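You operate a simulated robot arm through the tools that you are given. There is no shell and no other tool. Be economical: measure what you need, move in short steps, check, and stop when the job is done.

Carry out the task below with a simulated two-armed robot. There is one attempt and no reset: what you move stays moved.

Task
Pick up the peat carton with one hand, pass it to the other hand and put it on the top deck of the trolley. Put one of the loggers from the top of the steel bench on the top deck of the trolley. Do these in any order. Set down upright: peat carton.

Only the result counts: the job must be done as asked and must still hold three seconds after the hand-in. Knocking over, shifting, dropping, spilling or breaking anything else fails it.

Robot
Two 7-joint arms with two-finger parallel grippers on one trunk, on a base that drives. Base frame: it is fixed to the floor where the robot stands at the start and does not move with it; the origin is under the middle of the robot, x ahead of it, y to its left, z up. Readings come in m, rad, newtons and seconds.
The left shoulder is at the start at [0.02, 0.113, 1.487], the right one opposite. With the tool pointing down near the work surface each hand reaches from about 0.1 to 0.36 m from the robot's upright axis, wherever it stands, measured 20 degrees to its own side. Places, roughly: top deck of the trolley [-2.7, -0.7, 0.7]. Payload 1.57 kg a hand.
Tool frame (each hand has its own): the origin (TCP) lies between the finger pads and is the grasp point; the fingertips stand 0.03 m ahead of it; z points along the fingers, y is the line along which they close. Largest opening 0.08 m; finger width 0.017, thickness 0.012; the body of the gripper, 0.04 by 0.082 m, starts 0.08 m behind the TCP.
Orientation is told as [roll, pitch, yaw] about the base's x, y, z axes, in that order, counted from this pose: with the fingers straight down and closing along the base's y, the tool's x points along the base's -x, its y along +y and its z along -z.

Tools
- The arms move only by the tool servo_tool. It takes "left_plan", "right_plan" or both (then of equal length, played together; a hand with none holds still); each is a list of rows, each a list of 7 numbers: the shift along the tool's x, y, z in units of 150 mm (1.0 is 150 mm), then the turn, a rotation vector about the tool's x, y, z in units of 120 degrees (1.0 is 120 degrees), then the finger opening in mm, from 0 to 80. In form: [[dx, dy, dz, ax, ay, az, gripper], ...]. A call has 1 to 12 rows; each row is the pose to reach, as a shift and turn from the pose commanded when the call began, along the tool's axes at that moment. A call with a number of a shift or a turn outside -1 to 1 is refused whole. Rows are played at 5 a second. More than 0.05 m and 0.15 rad between two rows, or a gripper value outside its range, and nothing of the call is played. Where a pose cannot be reached the arm comes as near as it can. A force on the tool above 40 N (or 10 N above the force at the start of the call, whichever is more), or a blocked arm, ends the call early, and 0.2 s more pass. The fingers move at their own pace (about 0.045 m/s each) and stop on an object; they squeeze with about 20 N. The grip force told is the motor's: it shows also when the fingers shut on nothing. Time passes only in rows, and 0.2 s behind the last, so rows that repeat a pose let the fingers close. It gives the time, the measured TCP pose, the force on the tool (base axes), the opening and the grip force at its end, in the units of the frame above (readings bear some noise), with the torque about the TCP (base axes, N m) and any sound that the robot's microphone picked up.
- Cameras (640 x 400 px; columns grow to the right, rows downward): "scene" is now at [0.1004, -0.0054, 1.6521]; the picture's right is [-0.04, -1.00, 0.00], its down [-0.18, 0.01, -0.98] and it looks along [0.98, -0.04, -0.18] (base axes); focal length 214 px, centre (320, 200). "left" rides on the left gripper at [0.072, 0.007, -0.122] in its tool frame; the picture's right is [-0.09, 1.00, 0.00], its down [-0.84, -0.08, -0.54] and it looks along [-0.54, -0.05, 0.84] (tool axes); focal length 238 px, centre (320, 200). "right" rides on the right gripper at [0.072, -0.007, -0.122] in its tool frame; the picture's right is [0.09, 1.00, 0.00], its down [-0.84, 0.08, -0.54] and it looks along [-0.54, 0.05, 0.84] (tool axes); focal length 238 px, centre (320, 200). There is no depth. A picture from a camera that has moved, and an enlarged one, comes with that camera's place and axes in the base frame and with its lens.
- grab_frame(camera): a new picture of that camera. The clock stands still meanwhile.
- lift_body(by): slides the trunk up (or, below 0, down) by that many m; the arms and the scene camera ride with it, the base frame stays. It gives what a move gives, with no picture.
- roll_base(legs): drives the robot by 1 to 6 legs, each [ahead, left, turn to the left] in m, m and rad, along the robot's own axes; the way and the turn of a leg run together, so that a leg with both is an arc; at most 1.5 m and 3.142 rad a leg. The arms and the cameras ride along, it lands a little off, and it stops where it bumps. It gives what a move gives.
- pan_tilt(pan, tilt): turns the head with the scene camera to pan (to the left, within 1.396 rad either way) and tilt (down, from -0.506 to 1.204), counted from straight ahead of the robot. It gives what a move gives.
- inspect(camera, box): a new picture of the part [left, top, right, bottom] of that camera's present view, enlarged. The clock stands still meanwhile.
- sign_off(): hands the job in; it is judged then, once.

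Work in short steps. Places have to be worked out from the pictures, the camera data and where the tool is seen: move nearer, look again, correct. Check each grasp and each placing, and mend what went wrong. You have 165 turns and 118 pictures in all, those below and enlarged ones among them. Open the grippers and draw the arms clear of the work before you hand the job in, unless the task says otherwise; then end with one line.

The tools are called after ">>>" as name(argument=value, ...) on one line, values as JSON. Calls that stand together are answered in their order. servo_tool: Moves the arms, as the interface text tells. Its arguments: {"type":"object","properties":{"left_plan":{"type":"array"},"right_plan":{"type":"array"}},"required":[]} The other tools are called the same way: lift_body (by) slides the trunk up or down; roll_base (legs) drives the base; pan_tilt (pan, tilt) turns the head that bears the scene camera; grab_frame (camera) takes a picture; inspect (camera, box) takes an enlarged picture of a part of a camera's view; sign_off () hands the job in.

At the start:

```text
time_s: 0.0
left_tcp_pos: [0.2987, 0.16, 1.6498]
left_orientation: [0.0, 0.0, 0.0]
left_wrist_force: [-0.4, 0.0, -0.3]
left_wrist_torque: [-0.02, -0.03, -0.02]
left_grip_width: 0.0798
left_grasp_force: 0.1
right_tcp_pos: [0.2614, -0.0902, 1.6857]
right_orientation: [0.003, 0.0, -0.002]
right_wrist_force: [0.4, 0.1, 0.0]
right_wrist_torque: [-0.04, -0.01, -0.02]
right_grip_width: 0.08
right_grasp_force: 0.0
trunk travel left (down, up): [-0.54, 0.029]
robot x, y, heading: [0.0042, 0.001, -0.0]
head pan, tilt: [-0.044, 0.176]
```

scene: 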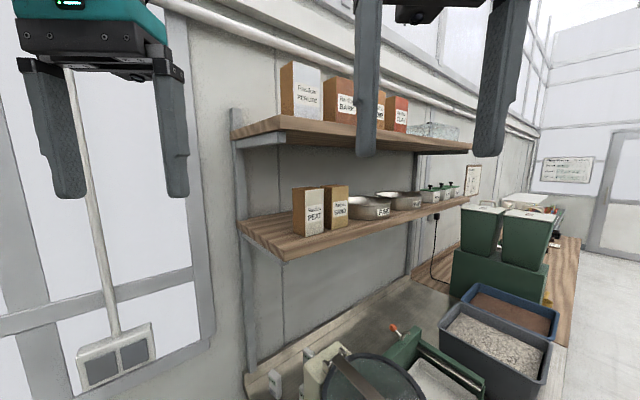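
right: 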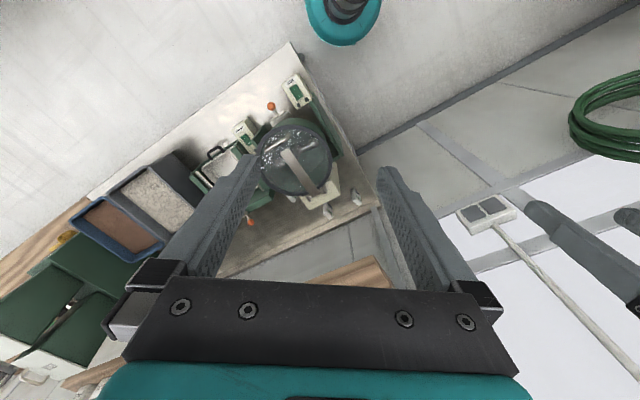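
left: 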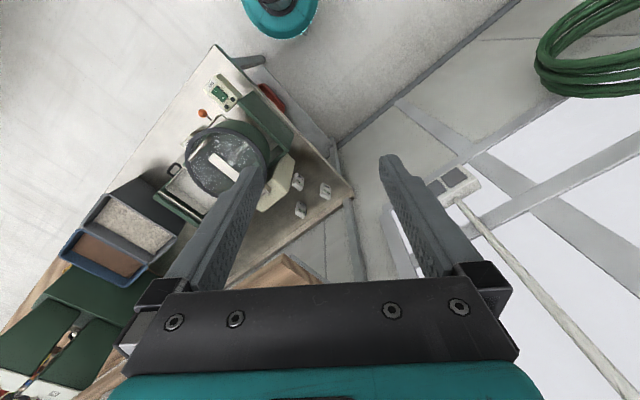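

The peat carton stands on the lower shelf ahead, and the steel bench is below it. I take enlarged views to measure them.

>>> inspect(camera="scene", box=[220, 150, 480, 312])

>>> pan_tilt(pan=0.0, tilt=0.8)

>>> grab_frame(camera="scene")

```text
2.46 times, centred on (350, 231) of scene
camera zoom: at [0.1004, -0.0054, 1.6521], right [-0.04, -1.0, 0.0], down [-0.18, 0.01, -0.98], along [0.98, -0.04, -0.18], focal length 528 px, centre (246, 124)
```

zoom: 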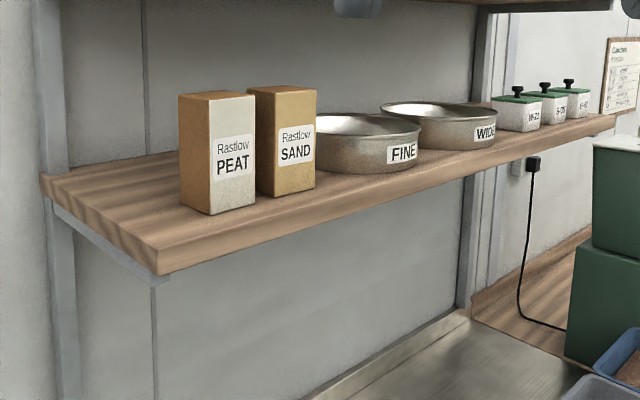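

```text
time_s: 1.0
left_tcp_pos: [0.2991, 0.1605, 1.6498]
left_orientation: [0.0, -0.001, 0.001]
left_wrist_force: [0.1, 0.2, -0.1]
left_wrist_torque: [-0.01, -0.01, 0.02]
left_grip_width: 0.08
left_grasp_force: 0.1
right_tcp_pos: [0.2633, -0.0899, 1.6858]
right_orientation: [0.003, -0.001, -0.003]
right_wrist_force: [-0.2, -0.1, -0.4]
right_wrist_torque: [-0.02, -0.01, -0.01]
right_grip_width: 0.0802
right_grasp_force: 0.1
trunk travel left (down, up): [-0.54, 0.029]
robot x, y, heading: [0.0009, -0.0029, -0.006]
head pan, tilt: [0.0, 0.799]
```

```text
113 pictures are left
camera scene: at [0.0883, -0.0014, 1.5963], right [0.0, -1.0, 0.0], down [-0.72, 0.0, -0.7], along [0.7, 0.0, -0.72], focal length 214 px, centre (320, 200)
```

scene: 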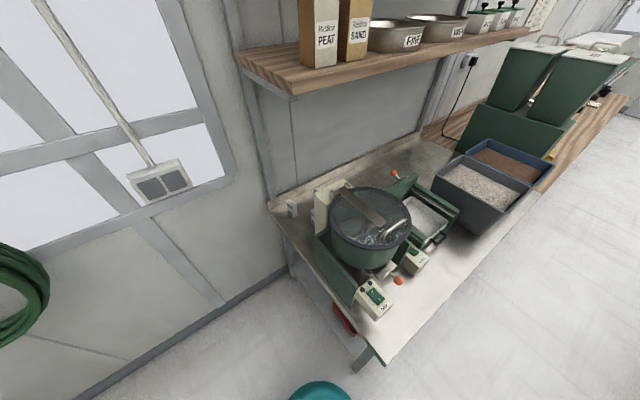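

I zoom in on the small white boxes on the bench from the wrist cameras. Then I lower the trunk so the scene camera gives parallax.

>>> inspect(camera="left", box=[180, 60, 372, 240])

>>> inspect(camera="scene", box=[240, 160, 480, 340])

>>> inspect(camera="right", box=[220, 40, 412, 230])

```text
2.22 times, centred on (276, 150) of left
camera zoom: at [0.2264, 0.1662, 1.7722], right [0.09, 1.0, 0.0], down [0.84, -0.08, 0.54], along [0.54, -0.05, -0.84], focal length 530 px, centre (418, 311)
```

zoom: 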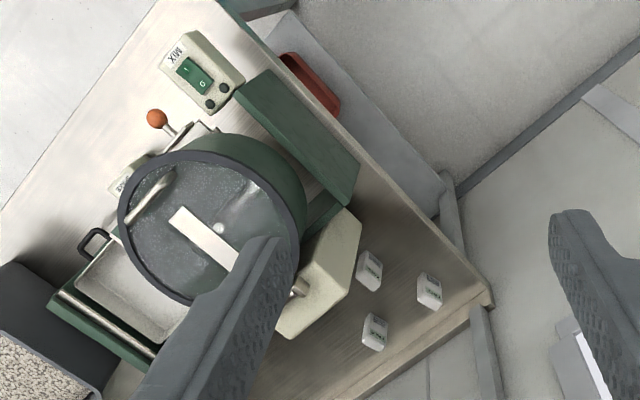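

```text
2.22 times, centred on (360, 250) of scene
camera zoom: at [0.0883, -0.0014, 1.5963], right [0.0, -1.0, 0.0], down [-0.72, 0.0, -0.7], along [0.7, 0.0, -0.72], focal length 477 px, centre (231, 89)
```

zoom: 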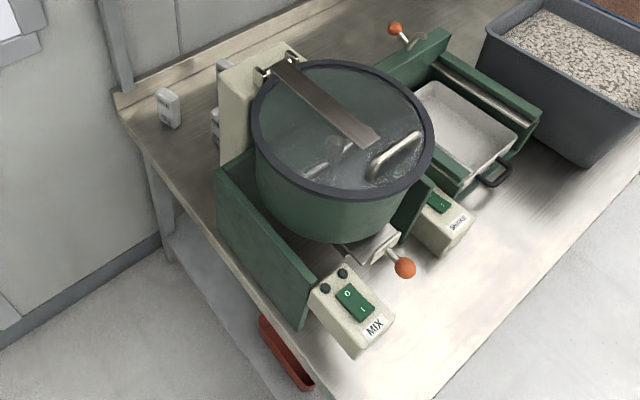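

```text
2.11 times, centred on (316, 135) of right
camera zoom: at [0.1891, -0.0977, 1.8064], right [-0.09, 1.0, 0.0], down [0.84, 0.08, 0.54], along [0.54, 0.05, -0.84], focal length 502 px, centre (328, 337)
```

zoom: 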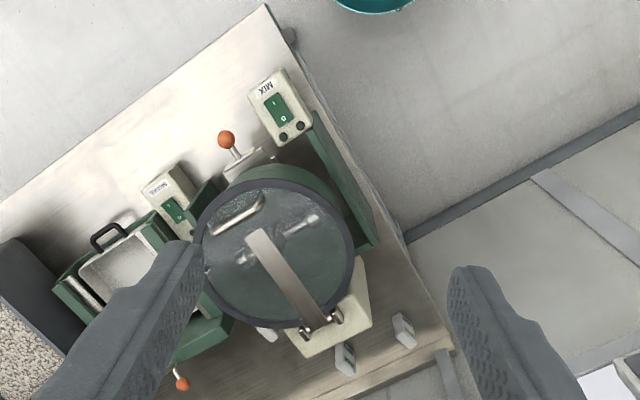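

Logger A triangulates to about (0.79, 0.137, 0.815) from three views. The bench runs at a diagonal and the robot stands off its left end. I lower the trunk for a second view of the carton.

>>> lift_body(by=-0.25)

>>> pan_tilt(pan=0.2, tilt=0.0)

>>> grab_frame(camera="scene")

```text
time_s: 3.6
left_tcp_pos: [0.2995, 0.1609, 1.4004]
left_orientation: [0.001, 0.0, 0.0]
left_wrist_force: [-0.2, -0.4, -0.1]
left_wrist_torque: [0.02, 0.01, 0.0]
left_grip_width: 0.0801
left_grasp_force: 0.2
right_tcp_pos: [0.262, -0.0908, 1.4355]
right_orientation: [0.001, -0.001, -0.002]
right_wrist_force: [-1.2, 0.0, 1.3]
right_wrist_torque: [0.02, 0.0, -0.01]
right_grip_width: 0.0802
right_grasp_force: 0.1
trunk travel left (down, up): [-0.29, 0.279]
robot x, y, heading: [0.0021, 0.001, -0.001]
head pan, tilt: [0.0, 0.799]
```

```text
time_s: 4.7
left_tcp_pos: [0.2985, 0.16, 1.3998]
left_orientation: [0.0, 0.002, -0.001]
left_wrist_force: [0.2, 0.7, -0.2]
left_wrist_torque: [0.01, 0.02, -0.02]
left_grip_width: 0.08
left_grasp_force: 0.1
right_tcp_pos: [0.2621, -0.091, 1.436]
right_orientation: [0.001, 0.0, -0.003]
right_wrist_force: [0.5, 0.7, 0.5]
right_wrist_torque: [-0.05, -0.01, 0.0]
right_grip_width: 0.0799
right_grasp_force: 0.1
trunk travel left (down, up): [-0.29, 0.279]
robot x, y, heading: [0.0012, -0.0024, -0.005]
head pan, tilt: [0.201, 0.0]
```

```text
109 pictures are left
camera scene: at [0.0959, 0.0165, 1.4183], right [0.2, -0.98, 0.0], down [0.0, 0.0, -1.0], along [0.98, 0.2, 0.0], focal length 214 px, centre (320, 200)
```

scene: 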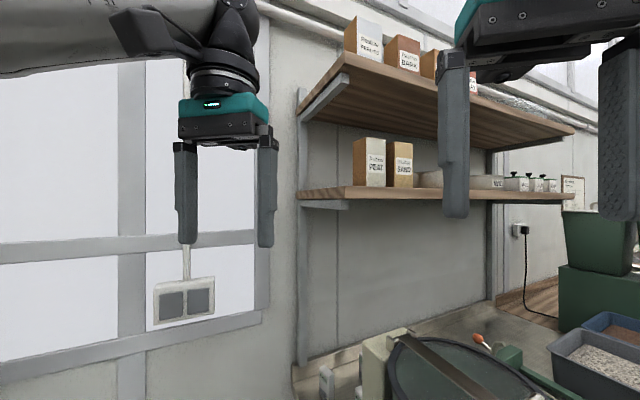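

I zoom in on the cartons at this level to triangulate.

>>> inspect(camera="scene", box=[290, 120, 450, 220])

```text
4.00 times, centred on (370, 170) of scene
camera zoom: at [0.0959, 0.0165, 1.4183], right [0.2, -0.98, 0.0], down [0.0, 0.0, -1.0], along [0.98, 0.2, 0.0], focal length 858 px, centre (120, 320)
```

zoom: 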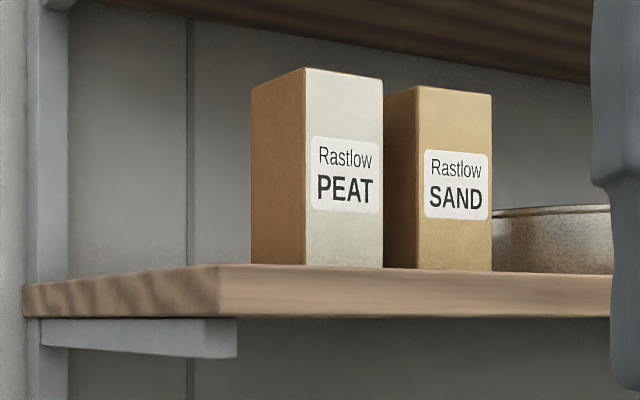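

The carton measures about 0.06×0.06×0.123 m, centred near (0.686, 0.003) with its base at z≈1.453. The shelf end faces the robot's left, so I raise the trunk and move off the end of the bench, facing along it (heading −0.969).

>>> lift_body(by=0.25)

>>> roll_base(legs=[[0, 0, -0.969], [-0.15, 0.0, 0], [0, 0.4, 0]])

>>> pan_tilt(pan=0.3, tilt=0.3)

>>> grab_frame(camera="scene")

```text
time_s: 7.3
left_tcp_pos: [0.3, 0.1601, 1.6498]
left_orientation: [0.0, 0.0, 0.0]
left_wrist_force: [-0.6, 0.4, -0.2]
left_wrist_torque: [0.01, 0.01, -0.01]
left_grip_width: 0.08
left_grasp_force: 0.1
right_tcp_pos: [0.2623, -0.0901, 1.6854]
right_orientation: [0.002, -0.001, -0.003]
right_wrist_force: [0.4, 0.7, -0.3]
right_wrist_torque: [0.01, -0.02, -0.01]
right_grip_width: 0.08
right_grasp_force: 0.1
trunk travel left (down, up): [-0.54, 0.029]
robot x, y, heading: [-0.0053, 0.0026, 0.005]
head pan, tilt: [0.201, 0.0]
```

```text
time_s: 13.2
left_tcp_pos: [0.5544, 0.1877, 1.6507]
left_orientation: [0.0, -0.001, -0.981]
left_wrist_force: [-0.3, -0.4, -0.1]
left_wrist_torque: [-0.05, -0.03, -0.02]
left_grip_width: 0.08
left_grasp_force: 0.1
right_tcp_pos: [0.3269, 0.0792, 1.6856]
right_orientation: [0.002, -0.001, -0.981]
right_wrist_force: [0.1, 0.2, -0.1]
right_wrist_torque: [0.01, 0.02, 0.0]
right_grip_width: 0.0801
right_grasp_force: 0.0
trunk travel left (down, up): [-0.54, 0.029]
robot x, y, heading: [0.2544, 0.3473, -0.979]
head pan, tilt: [0.201, 0.0]
```

```text
time_s: 14.1
left_tcp_pos: [0.5543, 0.1868, 1.6495]
left_orientation: [-0.001, 0.001, -0.98]
left_wrist_force: [-0.3, 0.4, -0.4]
left_wrist_torque: [-0.02, 0.0, 0.02]
left_grip_width: 0.08
left_grasp_force: 0.2
right_tcp_pos: [0.3261, 0.0777, 1.6862]
right_orientation: [0.002, 0.0, -0.982]
right_wrist_force: [0.0, -0.4, -0.2]
right_wrist_torque: [0.01, 0.01, -0.01]
right_grip_width: 0.08
right_grasp_force: 0.1
trunk travel left (down, up): [-0.54, 0.029]
robot x, y, heading: [0.2551, 0.3457, -0.981]
head pan, tilt: [0.3, 0.3]
```

```text
107 pictures are left
camera scene: at [0.3308, 0.2778, 1.6407], right [-0.63, -0.78, 0.0], down [-0.23, 0.19, -0.96], along [0.74, -0.6, -0.29], focal length 214 px, centre (320, 200)
```

scene: 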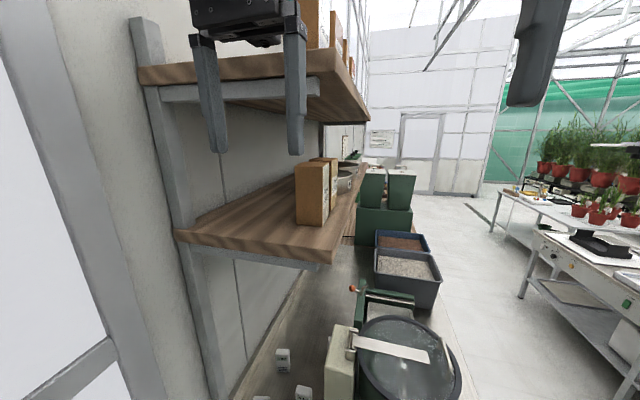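

>>> inspect(camera="scene", box=[160, 140, 400, 290])

```text
2.67 times, centred on (280, 215) of scene
camera zoom: at [0.3308, 0.2778, 1.6407], right [-0.63, -0.78, 0.0], down [-0.23, 0.19, -0.96], along [0.74, -0.6, -0.29], focal length 572 px, centre (427, 160)
```

zoom: 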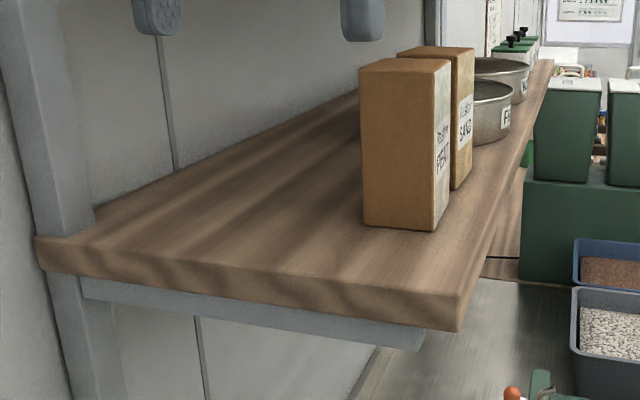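

The positions agree: the carton centre is about (0.694, 0.003) and its faces align with the shelf, so the approach heading is −0.93. I correct the left hand's yaw, tilt it to 40° below horizontal, and lower it beyond the shelf end.

>>> servo_tool(left_plan=[[0, 0, 0, 0, 0, -0.024, 80]])

>>> servo_tool(left_plan=[[0, 0, 0, 0, -0.06, 0, 80], [0, 0, 0, 0, -0.12, 0, 80], [0, 0, 0, 0, -0.18, 0, 80], [0, 0, 0, 0, -0.24, 0, 80], [0, 0, 0, 0, -0.3, 0, 80], [0, 0, 0, 0, -0.36, 0, 80], [0, 0, 0, 0, -0.4167, 0, 80], [0, 0, 0.25, 0, -0.4167, 0, 80], [0, 0, 0.5, 0, -0.4167, 0, 80], [0, 0, 0.75, 0, -0.4167, 0, 80], [0, 0, 0.98, 0, -0.4167, 0, 80], [0, 0, 0.98, 0, -0.4167, 0, 80]])

>>> grab_frame(camera="left")

>>> grab_frame(camera="scene")

```text
time_s: 14.4
left_tcp_pos: [0.5555, 0.187, 1.6499]
left_orientation: [-0.001, 0.0, -0.928]
left_wrist_force: [0.4, 0.2, -0.5]
left_wrist_torque: [0.01, 0.01, -0.01]
left_grip_width: 0.0798
left_grasp_force: 0.0
right_tcp_pos: [0.3268, 0.0783, 1.6857]
right_orientation: [0.001, 0.0, -0.981]
right_wrist_force: [0.6, -0.1, -0.1]
right_wrist_torque: [-0.01, -0.02, 0.01]
right_grip_width: 0.0802
right_grasp_force: 0.1
trunk travel left (down, up): [-0.54, 0.029]
robot x, y, heading: [0.2575, 0.3472, -0.979]
head pan, tilt: [0.3, 0.3]
```

```text
time_s: 17.1
left_tcp_pos: [0.5503, 0.1635, 1.532]
left_orientation: [0.016, -0.877, -0.939]
left_wrist_force: [-0.5, 0.7, -0.7]
left_wrist_torque: [-0.02, 0.01, -0.02]
left_grip_width: 0.08
left_grasp_force: 0.1
left hand out of reach, approached as far as the arm can: row 10, 11, 12
right_tcp_pos: [0.3104, 0.0743, 1.6859]
right_orientation: [0.012, -0.006, -0.98]
right_wrist_force: [0.2, 0.1, -0.8]
right_wrist_torque: [0.03, -0.03, 0.02]
right_grip_width: 0.0799
right_grasp_force: 0.0
trunk travel left (down, up): [-0.54, 0.029]
robot x, y, heading: [0.2542, 0.3456, -0.979]
head pan, tilt: [0.3, 0.3]
```

```text
105 pictures are left
camera left: at [0.4712, 0.279, 1.5556], right [0.83, 0.55, 0.08], down [0.0, -0.15, 0.99], along [0.55, -0.82, -0.12], focal length 238 px, centre (320, 200)
```

left: 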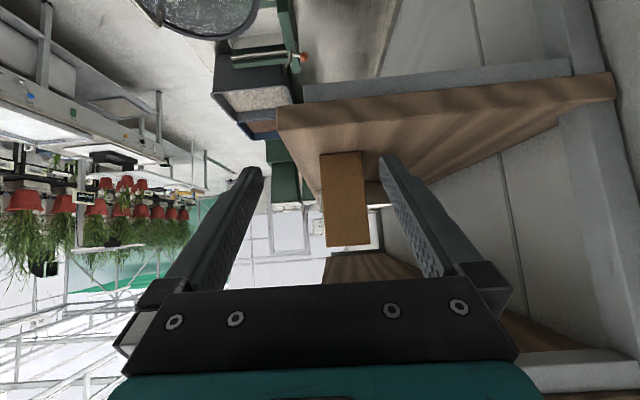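

```text
104 pictures are left
camera scene: at [0.3152, 0.2741, 1.6412], right [-0.63, -0.78, -0.01], down [-0.22, 0.19, -0.96], along [0.75, -0.6, -0.29], focal length 214 px, centre (320, 200)
```

scene: 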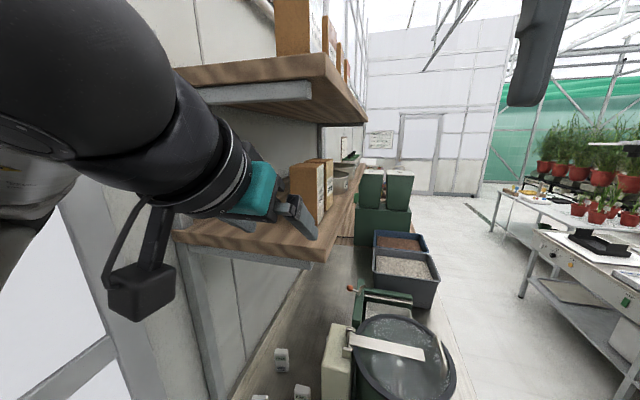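

The hand stopped 0.03 m short because the arm is too folded there. I lower the trunk 0.035 m and read the pose before going forward.

>>> lift_body(by=-0.06)

>>> servo_tool(left_plan=[[0, 0, 0, 0, 0, 0, 80], [0, 0, 0, 0, 0, 0, 80]])

```text
time_s: 18.1
left_tcp_pos: [0.5528, 0.16, 1.4712]
left_orientation: [0.014, -0.872, -0.939]
left_wrist_force: [0.3, -0.3, 0.2]
left_wrist_torque: [-0.02, 0.0, 0.01]
left_grip_width: 0.0801
left_grasp_force: 0.0
right_tcp_pos: [0.3133, 0.071, 1.6246]
right_orientation: [0.012, -0.002, -0.982]
right_wrist_force: [0.5, -0.5, 0.6]
right_wrist_torque: [0.0, -0.02, 0.0]
right_grip_width: 0.0802
right_grasp_force: 0.1
trunk travel left (down, up): [-0.48, 0.089]
robot x, y, heading: [0.2559, 0.3444, -0.977]
head pan, tilt: [0.3, 0.3]
```

```text
time_s: 18.6
left_tcp_pos: [0.5538, 0.1609, 1.4704]
left_orientation: [0.016, -0.872, -0.94]
left_wrist_force: [-0.2, 0.4, 0.6]
left_wrist_torque: [0.03, 0.02, 0.0]
left_grip_width: 0.0798
left_grasp_force: 0.0
right_tcp_pos: [0.3132, 0.0698, 1.625]
right_orientation: [0.013, -0.002, -0.98]
right_wrist_force: [0.5, 0.2, -0.6]
right_wrist_torque: [0.0, 0.0, -0.01]
right_grip_width: 0.0799
right_grasp_force: 0.1
trunk travel left (down, up): [-0.48, 0.089]
robot x, y, heading: [0.2552, 0.3445, -0.985]
head pan, tilt: [0.3, 0.3]
```

I go up 0.03 m, forward 0.05 m and sideways 0.018 m, and then check before entering the shelf.

>>> servo_tool(left_plan=[[-0.184, 0.06, 0.064, 0, 0, 0, 80], [-0.368, 0.12, 0.127, 0, 0, 0, 80], [-0.368, 0.12, 0.127, 0, 0, 0, 80]])

>>> grab_frame(camera="left")

```text
time_s: 19.4
left_tcp_pos: [0.5964, 0.1318, 1.5022]
left_orientation: [0.019, -0.875, -0.946]
left_wrist_force: [0.5, -0.5, 0.3]
left_wrist_torque: [-0.03, -0.02, -0.02]
left_grip_width: 0.08
left_grasp_force: 0.0
right_tcp_pos: [0.3114, 0.0691, 1.6249]
right_orientation: [0.015, -0.001, -0.981]
right_wrist_force: [-0.8, -0.3, 0.4]
right_wrist_torque: [0.0, 0.02, 0.02]
right_grip_width: 0.0799
right_grasp_force: 0.1
trunk travel left (down, up): [-0.48, 0.089]
robot x, y, heading: [0.254, 0.3448, -0.98]
head pan, tilt: [0.3, 0.3]
```

```text
103 pictures are left
camera left: at [0.5168, 0.247, 1.5254], right [0.83, 0.55, 0.08], down [0.0, -0.15, 0.99], along [0.55, -0.82, -0.13], focal length 238 px, centre (320, 200)
```

left: 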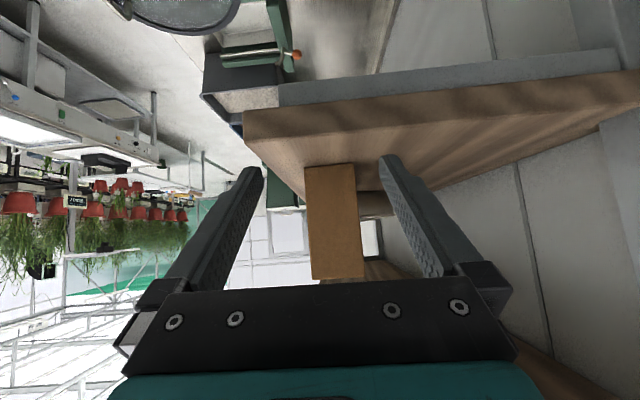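

The carton lies about 0.16 m ahead and 6 mm to the +d side. I advance 0.095 m and look again before straddling it.

>>> servo_tool(left_plan=[[-0.204, 0.04, 0.243, 0, 0, 0, 80], [-0.407, 0.04, 0.485, 0, 0, 0, 80], [-0.407, 0.04, 0.485, 0, 0, 0, 80]])

>>> grab_frame(camera="left")

>>> grab_frame(camera="scene")

```text
time_s: 20.2
left_tcp_pos: [0.671, 0.0678, 1.4984]
left_orientation: [-0.001, -0.871, -0.928]
left_wrist_force: [-0.3, -0.2, 0.4]
left_wrist_torque: [-0.02, -0.01, -0.04]
left_grip_width: 0.0801
left_grasp_force: 0.0
right_tcp_pos: [0.3275, 0.078, 1.6252]
right_orientation: [0.002, -0.001, -0.979]
right_wrist_force: [-1.0, -0.3, 0.6]
right_wrist_torque: [-0.04, 0.0, 0.0]
right_grip_width: 0.08
right_grasp_force: 0.1
trunk travel left (down, up): [-0.48, 0.089]
robot x, y, heading: [0.2575, 0.3474, -0.981]
head pan, tilt: [0.3, 0.3]
```

```text
102 pictures are left
camera left: at [0.5919, 0.1829, 1.5219], right [0.83, 0.55, 0.07], down [0.01, -0.15, 0.99], along [0.55, -0.82, -0.13], focal length 238 px, centre (320, 200)
```

left: 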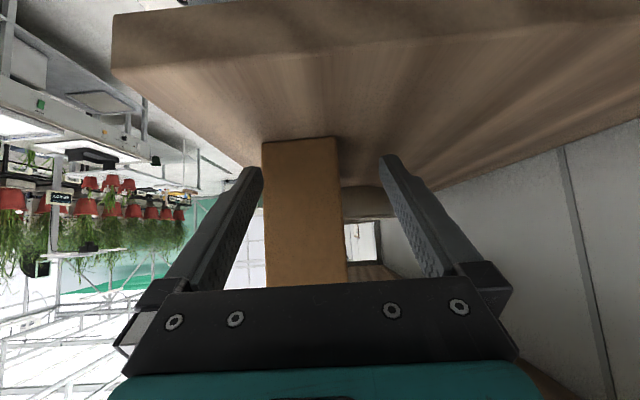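

```text
101 pictures are left
camera scene: at [0.3312, 0.2789, 1.5805], right [-0.63, -0.78, 0.0], down [-0.23, 0.18, -0.96], along [0.74, -0.6, -0.3], focal length 214 px, centre (320, 200)
```

scene: 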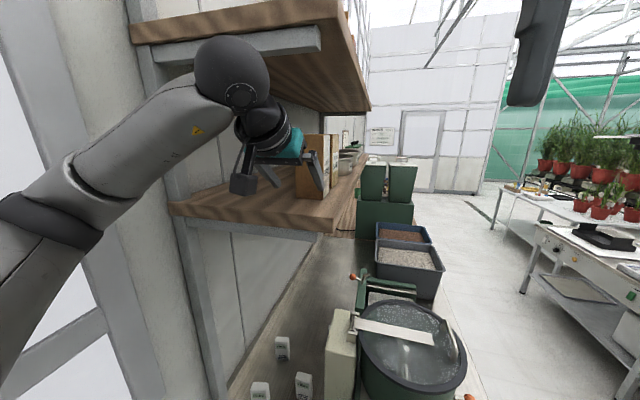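

The hand sits about 18 mm too far to the wall side. I shift it sideways and then advance 0.064 m to straddle the carton.

>>> servo_tool(left_plan=[[0, -0.12, 0, 0, 0, 0, 80], [0, -0.12, 0, 0, 0, 0, 80]])

>>> grab_frame(camera="left")

```text
time_s: 20.9
left_tcp_pos: [0.6559, 0.0562, 1.4993]
left_orientation: [0.001, -0.873, -0.927]
left_wrist_force: [0.6, 0.4, 1.0]
left_wrist_torque: [0.0, -0.01, -0.01]
left_grip_width: 0.0801
left_grasp_force: 0.0
right_tcp_pos: [0.3266, 0.0787, 1.6249]
right_orientation: [0.002, 0.0, -0.982]
right_wrist_force: [-0.3, -0.3, 0.1]
right_wrist_torque: [0.02, -0.01, 0.0]
right_grip_width: 0.0801
right_grasp_force: 0.0
trunk travel left (down, up): [-0.48, 0.089]
robot x, y, heading: [0.2527, 0.349, -0.975]
head pan, tilt: [0.3, 0.3]
```

```text
100 pictures are left
camera left: at [0.5779, 0.1711, 1.523], right [0.83, 0.55, 0.07], down [0.01, -0.14, 0.99], along [0.55, -0.82, -0.13], focal length 238 px, centre (320, 200)
```

left: 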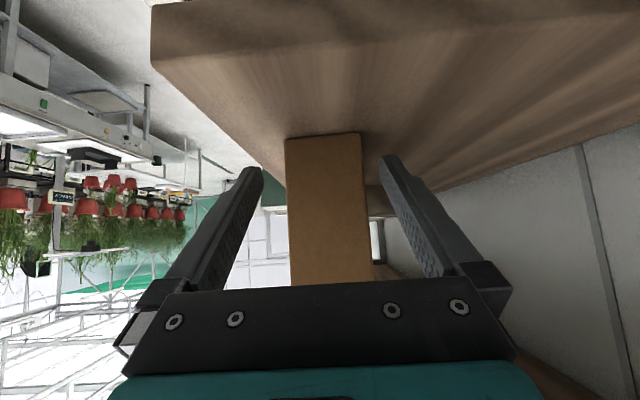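

The carton is centred between the fingers, so I advance and straddle it.

>>> servo_tool(left_plan=[[-0.137, 0, 0.163, 0, 0, 0, 80], [-0.27, 0, 0.322, 0, 0, 0, 80], [-0.27, 0, 0.322, 0, 0, 0, 80]])

>>> grab_frame(camera="left")

>>> inspect(camera="scene", box=[220, 110, 380, 240])

```text
time_s: 21.6
left_tcp_pos: [0.6939, 0.0052, 1.5]
left_orientation: [0.002, -0.872, -0.93]
left_wrist_force: [-0.3, 0.2, -0.1]
left_wrist_torque: [-0.05, 0.02, -0.02]
left_grip_width: 0.08
left_grasp_force: 0.1
right_tcp_pos: [0.3268, 0.0779, 1.6262]
right_orientation: [0.002, -0.002, -0.981]
right_wrist_force: [0.0, 0.4, -0.3]
right_wrist_torque: [0.0, -0.02, 0.0]
right_grip_width: 0.0802
right_grasp_force: 0.0
trunk travel left (down, up): [-0.48, 0.089]
robot x, y, heading: [0.2551, 0.3452, -0.984]
head pan, tilt: [0.3, 0.3]
```

```text
99 pictures are left
camera left: at [0.6147, 0.1208, 1.5234], right [0.83, 0.55, 0.07], down [0.01, -0.15, 0.99], along [0.55, -0.82, -0.13], focal length 238 px, centre (320, 200)
```

left: 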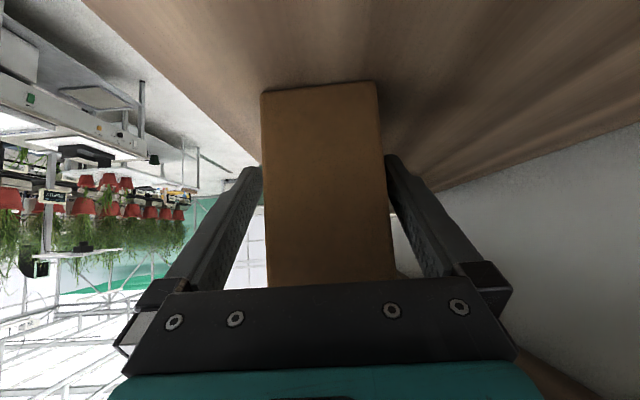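

```text
3.08 times, centred on (300, 175) of scene
camera zoom: at [0.3308, 0.2783, 1.5806], right [-0.63, -0.78, 0.0], down [-0.23, 0.19, -0.96], along [0.74, -0.6, -0.3], focal length 660 px, centre (382, 277)
```

zoom: 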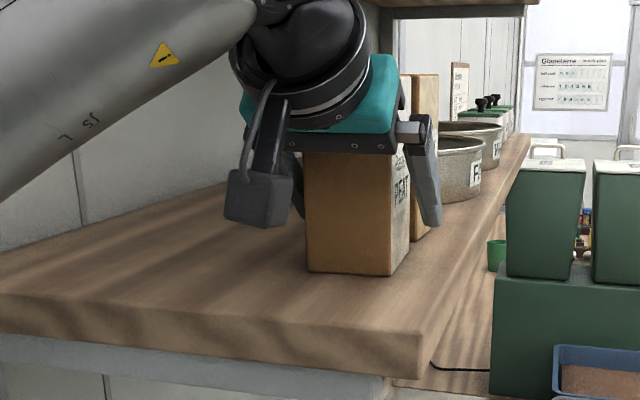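

The fingers straddle the carton, so I close them.

>>> servo_tool(left_plan=[[0, 0, 0, 0, 0, 0, 50], [0, 0, 0, 0, 0, 0, 40], [0, 0, 0, 0, 0, 0, 40], [0, 0, 0, 0, 0, 0, 40]])

```text
time_s: 22.6
left_tcp_pos: [0.6951, 0.0042, 1.4998]
left_orientation: [-0.001, -0.873, -0.928]
left_wrist_force: [3.2, 0.6, 2.7]
left_wrist_torque: [0.04, -0.1, 0.01]
left_grip_width: 0.0601
left_grasp_force: 20.3
right_tcp_pos: [0.3274, 0.0776, 1.6259]
right_orientation: [0.002, 0.001, -0.981]
right_wrist_force: [-0.8, -0.3, -0.2]
right_wrist_torque: [-0.04, -0.02, 0.03]
right_grip_width: 0.0802
right_grasp_force: 0.0
trunk travel left (down, up): [-0.48, 0.089]
robot x, y, heading: [0.255, 0.3449, -0.982]
head pan, tilt: [0.3, 0.3]
```

It holds at 60.1 mm with 20 N. I lift 0.045 m and check.

>>> servo_tool(left_plan=[[-0.08, 0, -0.067, 0, 0, 0, 40], [-0.155, 0, -0.13, 0, 0, 0, 40], [-0.23, 0, -0.193, 0, 0, 0, 40], [-0.23, 0, -0.193, 0, 0, 0, 40]])

>>> inspect(camera="scene", box=[220, 110, 380, 240])

```text
time_s: 23.6
left_tcp_pos: [0.6958, 0.0048, 1.545]
left_orientation: [0.002, -0.87, -0.929]
left_wrist_force: [0.4, 0.1, -4.1]
left_wrist_torque: [0.03, 0.06, -0.01]
left_grip_width: 0.06
left_grasp_force: 19.5
right_tcp_pos: [0.3268, 0.0777, 1.6253]
right_orientation: [0.003, 0.0, -0.981]
right_wrist_force: [-0.5, 0.2, -0.5]
right_wrist_torque: [0.04, -0.01, -0.01]
right_grip_width: 0.0801
right_grasp_force: 0.0
trunk travel left (down, up): [-0.48, 0.089]
robot x, y, heading: [0.258, 0.3468, -0.976]
head pan, tilt: [0.3, 0.3]
```

```text
3.08 times, centred on (300, 175) of scene
camera zoom: at [0.3317, 0.2777, 1.5805], right [-0.63, -0.78, 0.0], down [-0.23, 0.19, -0.96], along [0.74, -0.6, -0.3], focal length 660 px, centre (382, 277)
```

zoom: 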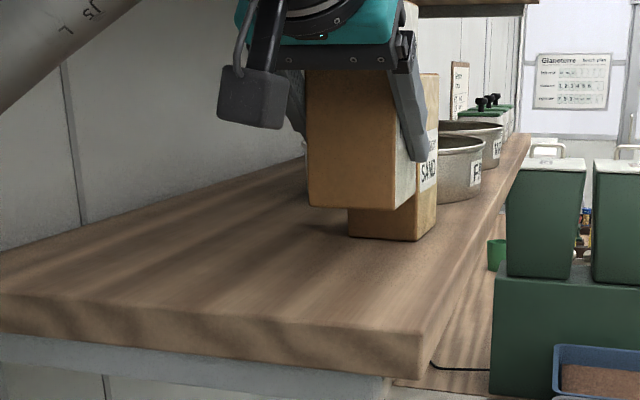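

It is lifted and upright, weighing about 0.4 kg. I back the base away from the shelf and a little off the wall to get room for the handover.

>>> roll_base(legs=[[-0.4, 0, 0], [0, -0.2, 0]])

>>> pan_tilt(pan=0.15, tilt=0.3)

>>> grab_frame(camera="scene")

```text
time_s: 27.4
left_tcp_pos: [0.3074, 0.2288, 1.544]
left_orientation: [-0.001, -0.871, -0.932]
left_wrist_force: [0.6, 0.2, -5.7]
left_wrist_torque: [0.01, -0.01, 0.01]
left_grip_width: 0.0601
left_grasp_force: 20.0
right_tcp_pos: [-0.0612, 0.3034, 1.6247]
right_orientation: [0.001, 0.001, -0.984]
right_wrist_force: [0.1, 0.1, -0.7]
right_wrist_torque: [0.05, -0.02, -0.02]
right_grip_width: 0.08
right_grasp_force: 0.1
trunk travel left (down, up): [-0.48, 0.089]
robot x, y, heading: [-0.1332, 0.5726, -0.98]
head pan, tilt: [0.3, 0.3]
```

```text
time_s: 28.1
left_tcp_pos: [0.3057, 0.2295, 1.5447]
left_orientation: [0.002, -0.869, -0.93]
left_wrist_force: [-0.2, 0.6, -5.5]
left_wrist_torque: [0.02, 0.03, 0.0]
left_grip_width: 0.0598
left_grasp_force: 20.1
right_tcp_pos: [-0.0621, 0.3041, 1.6254]
right_orientation: [0.001, 0.0, -0.982]
right_wrist_force: [-0.5, 0.1, 0.4]
right_wrist_torque: [0.01, -0.02, 0.02]
right_grip_width: 0.0799
right_grasp_force: 0.1
trunk travel left (down, up): [-0.48, 0.089]
robot x, y, heading: [-0.1304, 0.5721, -0.982]
head pan, tilt: [0.15, 0.3]
```

```text
96 pictures are left
camera scene: at [-0.0661, 0.4935, 1.5805], right [-0.74, -0.67, 0.0], down [-0.2, 0.22, -0.96], along [0.64, -0.71, -0.3], focal length 214 px, centre (320, 200)
```

scene: 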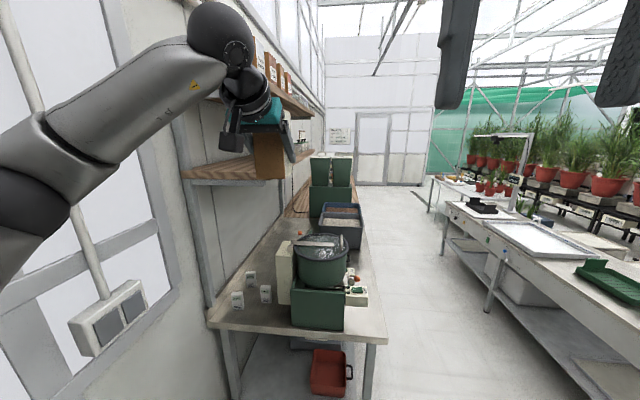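

The carton is free. I bring the left hand, with the carton, nearer the robot's middle and lower: ahead 0.42 m, left 0.07 m, z about 1.445.

>>> servo_tool(left_plan=[[0.2, -0.13, -0.03, 0, 0, 0, 40], [0.4, -0.26, -0.06, 0, 0, 0, 40], [0.6, -0.39, -0.09, 0, 0, 0, 40], [0.8, -0.52, -0.12, 0, 0, 0, 40], [1.0, -0.65, -0.153, 0, 0, 0, 40], [1.0, -0.65, -0.153, 0, 0, 0, 40]])

>>> pan_tilt(pan=0.1, tilt=0.6)

>>> grab_frame(camera="scene")

>>> grab_frame(camera="right")

```text
time_s: 29.4
left_tcp_pos: [0.159, 0.2618, 1.4433]
left_orientation: [0.0, -0.873, -0.93]
left_wrist_force: [0.5, 0.7, -6.2]
left_wrist_torque: [0.01, 0.02, -0.03]
left_grip_width: 0.06
left_grasp_force: 20.2
right_tcp_pos: [-0.0611, 0.3044, 1.6251]
right_orientation: [0.001, 0.0, -0.983]
right_wrist_force: [0.5, 0.5, 0.3]
right_wrist_torque: [-0.01, 0.0, 0.02]
right_grip_width: 0.0799
right_grasp_force: 0.1
trunk travel left (down, up): [-0.48, 0.089]
robot x, y, heading: [-0.135, 0.5727, -0.979]
head pan, tilt: [0.15, 0.3]
```

```text
time_s: 30.2
left_tcp_pos: [0.1594, 0.2621, 1.4423]
left_orientation: [0.001, -0.872, -0.929]
left_wrist_force: [-1.1, 0.1, -5.4]
left_wrist_torque: [0.0, 0.02, 0.0]
left_grip_width: 0.0598
left_grasp_force: 20.2
right_tcp_pos: [-0.0618, 0.3038, 1.6256]
right_orientation: [0.0, -0.001, -0.983]
right_wrist_force: [0.0, -0.3, -0.6]
right_wrist_torque: [0.0, -0.03, 0.01]
right_grip_width: 0.0799
right_grasp_force: 0.1
trunk travel left (down, up): [-0.48, 0.089]
robot x, y, heading: [-0.1309, 0.5714, -0.982]
head pan, tilt: [0.099, 0.6]
```

```text
95 pictures are left
camera scene: at [-0.073, 0.4943, 1.5531], right [-0.77, -0.64, 0.0], down [-0.36, 0.44, -0.83], along [0.52, -0.64, -0.56], focal length 214 px, centre (320, 200)
```

scene: 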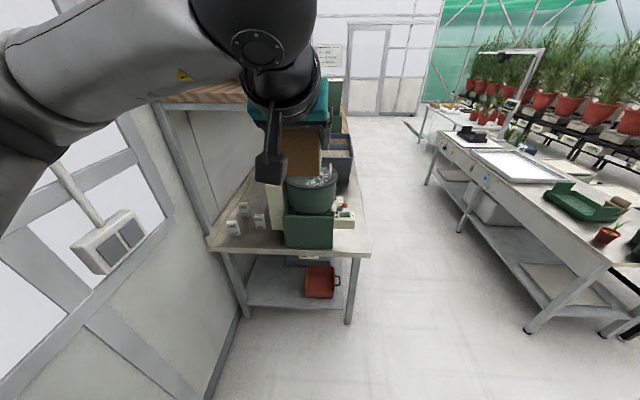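

```text
94 pictures are left
camera right: at [-0.1086, 0.3593, 1.7464], right [0.78, 0.63, 0.0], down [0.53, -0.65, 0.54], along [0.34, -0.42, -0.84], focal length 238 px, centre (320, 200)
```

right: 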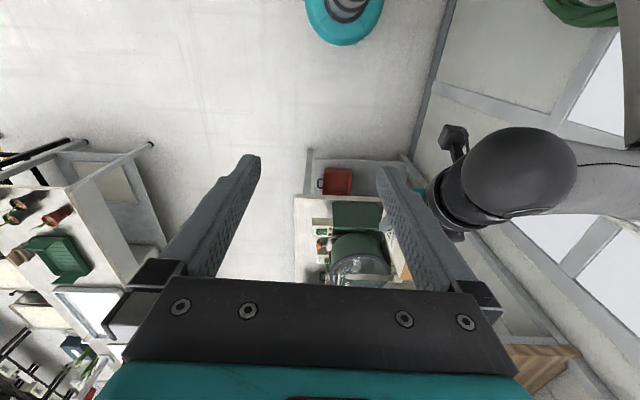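

The handover spot works: the left hand leans back while the carton's top is free at z≈1.519. I bring the right hand forward first and then left over the carton.

>>> servo_tool(right_plan=[[-0.25, 0, 0, 0, 0, -0.025, 80], [-0.5, 0, 0, 0, 0, -0.025, 80], [-0.75, 0, 0, 0, 0, -0.025, 80], [-1.0, 0, 0, 0, 0, -0.025, 80], [-1.0, 0.2, 0, 0, 0, -0.025, 80], [-1.0, 0.4, 0, 0, 0, -0.025, 80], [-1.0, 0.4, 0, 0, 0, -0.025, 80]])

>>> grab_frame(camera="right")

>>> grab_frame(camera="scene")

```text
time_s: 31.9
left_tcp_pos: [0.1597, 0.2619, 1.4424]
left_orientation: [0.0, -0.871, -0.931]
left_wrist_force: [-0.6, -0.3, -4.3]
left_wrist_torque: [-0.01, 0.01, 0.01]
left_grip_width: 0.0598
left_grasp_force: 20.6
right_tcp_pos: [0.0538, 0.2234, 1.5954]
right_orientation: [0.0, -0.003, -0.932]
right_wrist_force: [-0.7, -0.3, -0.4]
right_wrist_torque: [-0.02, 0.02, -0.01]
right_grip_width: 0.08
right_grasp_force: 0.0
right hand out of reach, approached as far as the arm can: row 3, 4, 5, 6, 7
trunk travel left (down, up): [-0.48, 0.089]
robot x, y, heading: [-0.1314, 0.5712, -0.982]
head pan, tilt: [0.099, 0.6]
```

```text
93 pictures are left
camera right: at [0.004, 0.2756, 1.7167], right [0.74, 0.67, 0.0], down [0.56, -0.62, 0.54], along [0.37, -0.4, -0.84], focal length 238 px, centre (320, 200)
```

right: 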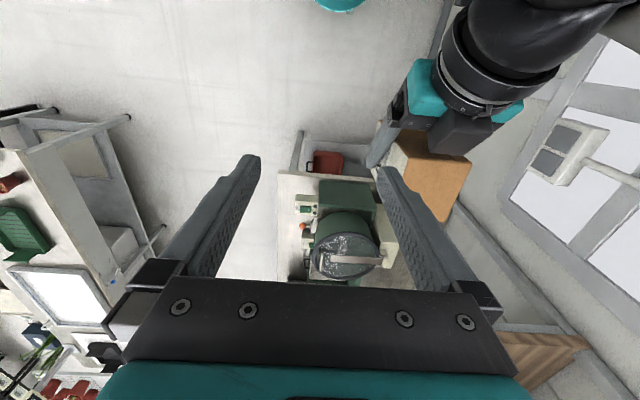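

```text
92 pictures are left
camera scene: at [-0.0731, 0.4947, 1.5531], right [-0.77, -0.64, 0.0], down [-0.36, 0.44, -0.83], along [0.52, -0.64, -0.56], focal length 214 px, centre (320, 200)
```

scene: 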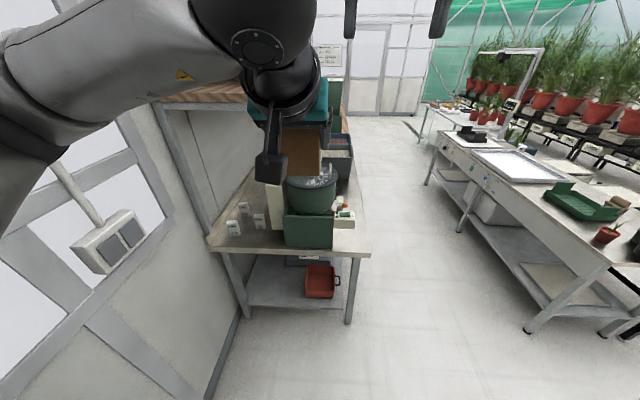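

The right hand hit its reach limit at that height. I move the left hand lower and nearer, about 0.10 m down, 0.05 m right and 0.03 m back.

>>> servo_tool(left_plan=[[0.2, 0, 0.09, 0, 0, 0, 40], [0.4, 0, 0.18, 0, 0, 0, 40], [0.64, -0.1, 0.275, 0, 0, 0, 40], [0.64, -0.33, 0.275, 0, 0, 0, 40], [0.64, -0.33, 0.275, 0, 0, 0, 40]])

>>> servo_tool(right_plan=[[0, 0, 0, 0, 0, 0, 80]])

```text
time_s: 33.0
left_tcp_pos: [0.1029, 0.2588, 1.3425]
left_orientation: [-0.003, -0.87, -0.928]
left_wrist_force: [-0.2, -0.4, -4.5]
left_wrist_torque: [0.03, 0.04, -0.02]
left_grip_width: 0.06
left_grasp_force: 20.3
right_tcp_pos: [0.0538, 0.2241, 1.5966]
right_orientation: [0.001, -0.003, -0.93]
right_wrist_force: [0.9, -0.2, -0.5]
right_wrist_torque: [-0.03, 0.0, 0.0]
right_grip_width: 0.0799
right_grasp_force: 0.1
trunk travel left (down, up): [-0.48, 0.089]
robot x, y, heading: [-0.1335, 0.571, -0.983]
head pan, tilt: [0.099, 0.6]
```

```text
time_s: 33.5
left_tcp_pos: [0.103, 0.2586, 1.342]
left_orientation: [0.0, -0.872, -0.93]
left_wrist_force: [0.3, -0.2, -5.4]
left_wrist_torque: [0.06, 0.03, 0.02]
left_grip_width: 0.0601
left_grasp_force: 19.8
right_tcp_pos: [0.0535, 0.2216, 1.5958]
right_orientation: [0.003, -0.001, -0.932]
right_wrist_force: [0.4, -0.9, -0.7]
right_wrist_torque: [0.01, 0.04, 0.03]
right_grip_width: 0.0799
right_grasp_force: 0.1
trunk travel left (down, up): [-0.48, 0.089]
robot x, y, heading: [-0.1332, 0.5707, -0.981]
head pan, tilt: [0.099, 0.6]
```

The right hand now needs only 0.061 m left and then down. I move it to just above the carton first.

>>> servo_tool(right_plan=[[0, 0, 0.25, 0, 0, 0, 80], [0, 0.2, 0.45, 0, 0, 0, 80], [0, 0.407, 0.633, 0, 0, 0, 80], [0, 0.407, 0.633, 0, 0, 0, 80]])

>>> grab_frame(camera="right")

>>> grab_frame(camera="scene")

```text
time_s: 34.5
left_tcp_pos: [0.1019, 0.2584, 1.342]
left_orientation: [0.002, -0.871, -0.931]
left_wrist_force: [0.9, -0.3, -5.0]
left_wrist_torque: [0.01, -0.01, 0.01]
left_grip_width: 0.0598
left_grasp_force: 19.9
right_tcp_pos: [0.1049, 0.2596, 1.5042]
right_orientation: [0.003, -0.001, -0.931]
right_wrist_force: [0.7, 0.7, -0.5]
right_wrist_torque: [-0.01, 0.01, 0.04]
right_grip_width: 0.0799
right_grasp_force: 0.1
trunk travel left (down, up): [-0.48, 0.089]
robot x, y, heading: [-0.1319, 0.5742, -0.983]
head pan, tilt: [0.099, 0.6]
```

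```text
91 pictures are left
camera right: at [0.0547, 0.3128, 1.6246], right [0.74, 0.67, 0.0], down [0.56, -0.62, 0.54], along [0.36, -0.4, -0.84], focal length 238 px, centre (320, 200)
```

right: 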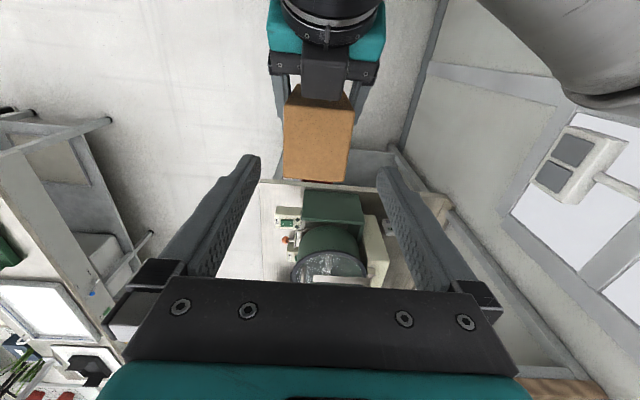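

```text
90 pictures are left
camera scene: at [-0.0736, 0.4945, 1.5531], right [-0.77, -0.64, 0.0], down [-0.36, 0.44, -0.83], along [0.52, -0.64, -0.56], focal length 214 px, centre (320, 200)
```

scene: 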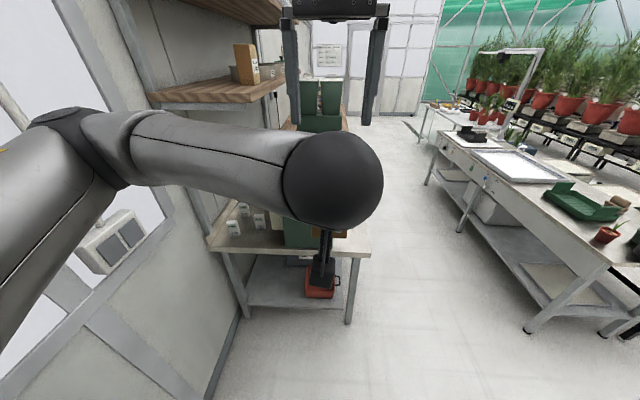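

I check alignment from the right wrist camera with an enlarged view.

>>> inspect(camera="right", box=[220, 50, 420, 200])

```text
2.67 times, centred on (320, 125) of right
camera zoom: at [0.0547, 0.3128, 1.6246], right [0.74, 0.67, 0.0], down [0.56, -0.62, 0.54], along [0.36, -0.4, -0.84], focal length 636 px, centre (320, 400)
```

zoom: 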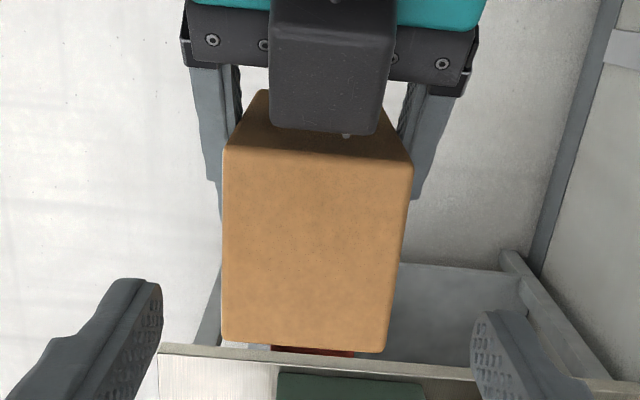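

The carton top is centred under the right gripper. I descend 0.10 m in steps.

>>> servo_tool(right_plan=[[0, -0.01, 0.2, 0, 0, 0, 80], [0, -0.015, 0.4, 0, 0, 0, 80], [0, -0.015, 0.54, 0, 0, 0, 80], [0, -0.015, 0.68, 0, 0, 0, 80], [0, -0.015, 0.68, 0, 0, 0, 80]])

>>> grab_frame(camera="right")

>>> grab_frame(camera="left")

```text
time_s: 35.6
left_tcp_pos: [0.1027, 0.259, 1.341]
left_orientation: [0.0, -0.873, -0.929]
left_wrist_force: [-0.7, 0.2, -5.3]
left_wrist_torque: [0.05, 0.01, 0.0]
left_grip_width: 0.0599
left_grasp_force: 20.4
right_tcp_pos: [0.1016, 0.2573, 1.4014]
right_orientation: [0.001, -0.002, -0.931]
right_wrist_force: [1.1, -0.3, -0.6]
right_wrist_torque: [0.02, -0.01, -0.04]
right_grip_width: 0.0798
right_grasp_force: 0.0
trunk travel left (down, up): [-0.48, 0.089]
robot x, y, heading: [-0.1313, 0.569, -0.981]
head pan, tilt: [0.099, 0.6]
```

```text
88 pictures are left
camera right: at [0.0519, 0.3105, 1.5217], right [0.74, 0.67, 0.0], down [0.56, -0.62, 0.54], along [0.36, -0.4, -0.84], focal length 238 px, centre (320, 200)
```

right: 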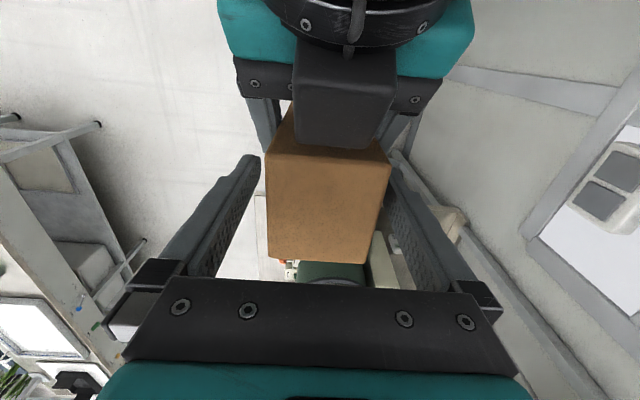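

```text
87 pictures are left
camera left: at [0.0239, 0.3743, 1.3661], right [0.83, 0.55, 0.07], down [0.01, -0.15, 0.99], along [0.55, -0.82, -0.13], focal length 238 px, centre (320, 200)
```

left: 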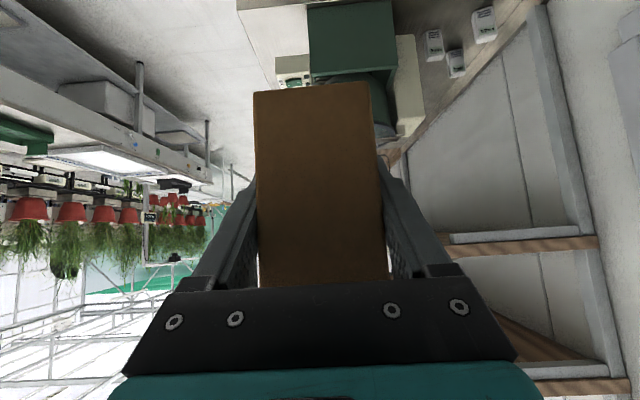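

The right fingers straddle the top on both sides, so I close the right hand.

>>> servo_tool(right_plan=[[0, 0, 0, 0, 0, 0, 60], [0, 0, 0, 0, 0, 0, 40], [0, 0, 0, 0, 0, 0, 40], [0, 0, 0, 0, 0, 0, 40]])

```text
time_s: 36.6
left_tcp_pos: [0.101, 0.2585, 1.3414]
left_orientation: [-0.001, -0.871, -0.934]
left_wrist_force: [-11.0, -5.2, -2.6]
left_wrist_torque: [0.59, -0.82, 0.17]
left_grip_width: 0.0599
left_grasp_force: 19.6
right_tcp_pos: [0.1027, 0.2583, 1.4014]
right_orientation: [0.003, 0.0, -0.928]
right_wrist_force: [10.5, 6.2, 0.2]
right_wrist_torque: [-0.21, 0.25, -0.19]
right_grip_width: 0.0598
right_grasp_force: 20.3
trunk travel left (down, up): [-0.48, 0.089]
robot x, y, heading: [-0.1294, 0.571, -0.98]
head pan, tilt: [0.099, 0.6]
```

Both hands hold it, with a small sideways load between them. I open the left hand.

>>> servo_tool(left_plan=[[0, 0, 0, 0, 0, 0, 65], [0, 0, 0, 0, 0, 0, 80], [0, 0, 0, 0, 0, 0, 80], [0, 0, 0, 0, 0, 0, 80]])

>>> grab_frame(camera="left")

```text
time_s: 37.6
left_tcp_pos: [0.1043, 0.2585, 1.3409]
left_orientation: [0.001, -0.871, -0.931]
left_wrist_force: [-0.4, -0.3, 0.1]
left_wrist_torque: [0.01, 0.02, 0.01]
left_grip_width: 0.0802
left_grasp_force: 0.0
right_tcp_pos: [0.102, 0.2569, 1.4001]
right_orientation: [0.002, 0.0, -0.929]
right_wrist_force: [0.3, 0.6, -0.4]
right_wrist_torque: [0.01, -0.01, -0.01]
right_grip_width: 0.0599
right_grasp_force: 19.8
trunk travel left (down, up): [-0.48, 0.089]
robot x, y, heading: [-0.1334, 0.5732, -0.979]
head pan, tilt: [0.099, 0.6]
```

```text
86 pictures are left
camera left: at [0.024, 0.374, 1.3661], right [0.83, 0.55, 0.07], down [0.01, -0.15, 0.99], along [0.55, -0.82, -0.13], focal length 238 px, centre (320, 200)
```

left: 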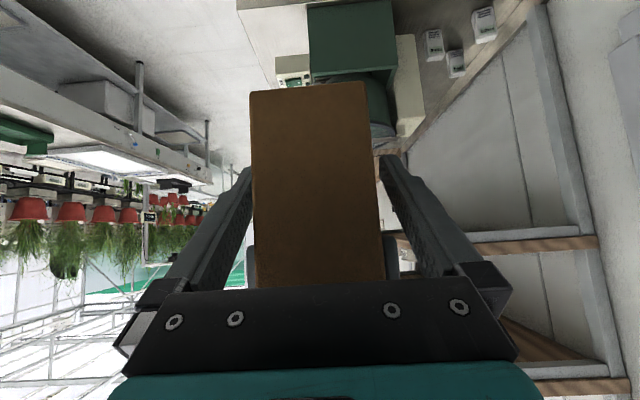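

The left hand is open, but the right wrist does not show the carton's weight yet. I read again before moving.

>>> servo_tool(right_plan=[[0, 0, 0, 0, 0, 0, 40], [0, 0, 0, 0, 0, 0, 40]])

>>> grab_frame(camera="right")

```text
time_s: 38.2
left_tcp_pos: [0.102, 0.2591, 1.3426]
left_orientation: [0.001, -0.871, -0.932]
left_wrist_force: [-0.9, -0.6, -0.8]
left_wrist_torque: [-0.01, 0.0, 0.0]
left_grip_width: 0.08
left_grasp_force: 0.1
right_tcp_pos: [0.1019, 0.2576, 1.4012]
right_orientation: [0.001, 0.002, -0.931]
right_wrist_force: [-0.4, 0.2, 0.4]
right_wrist_torque: [0.05, 0.01, -0.05]
right_grip_width: 0.0598
right_grasp_force: 20.0
trunk travel left (down, up): [-0.48, 0.089]
robot x, y, heading: [-0.133, 0.5724, -0.98]
head pan, tilt: [0.099, 0.6]
```

```text
85 pictures are left
camera right: at [0.052, 0.3101, 1.5218], right [0.74, 0.67, 0.0], down [0.56, -0.62, 0.54], along [0.36, -0.4, -0.84], focal length 238 px, centre (320, 200)
```

right: 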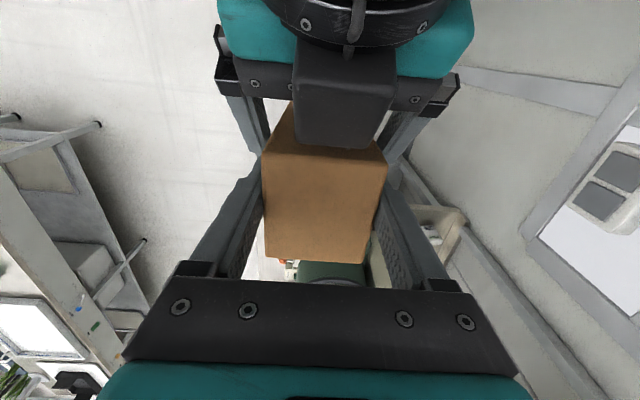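

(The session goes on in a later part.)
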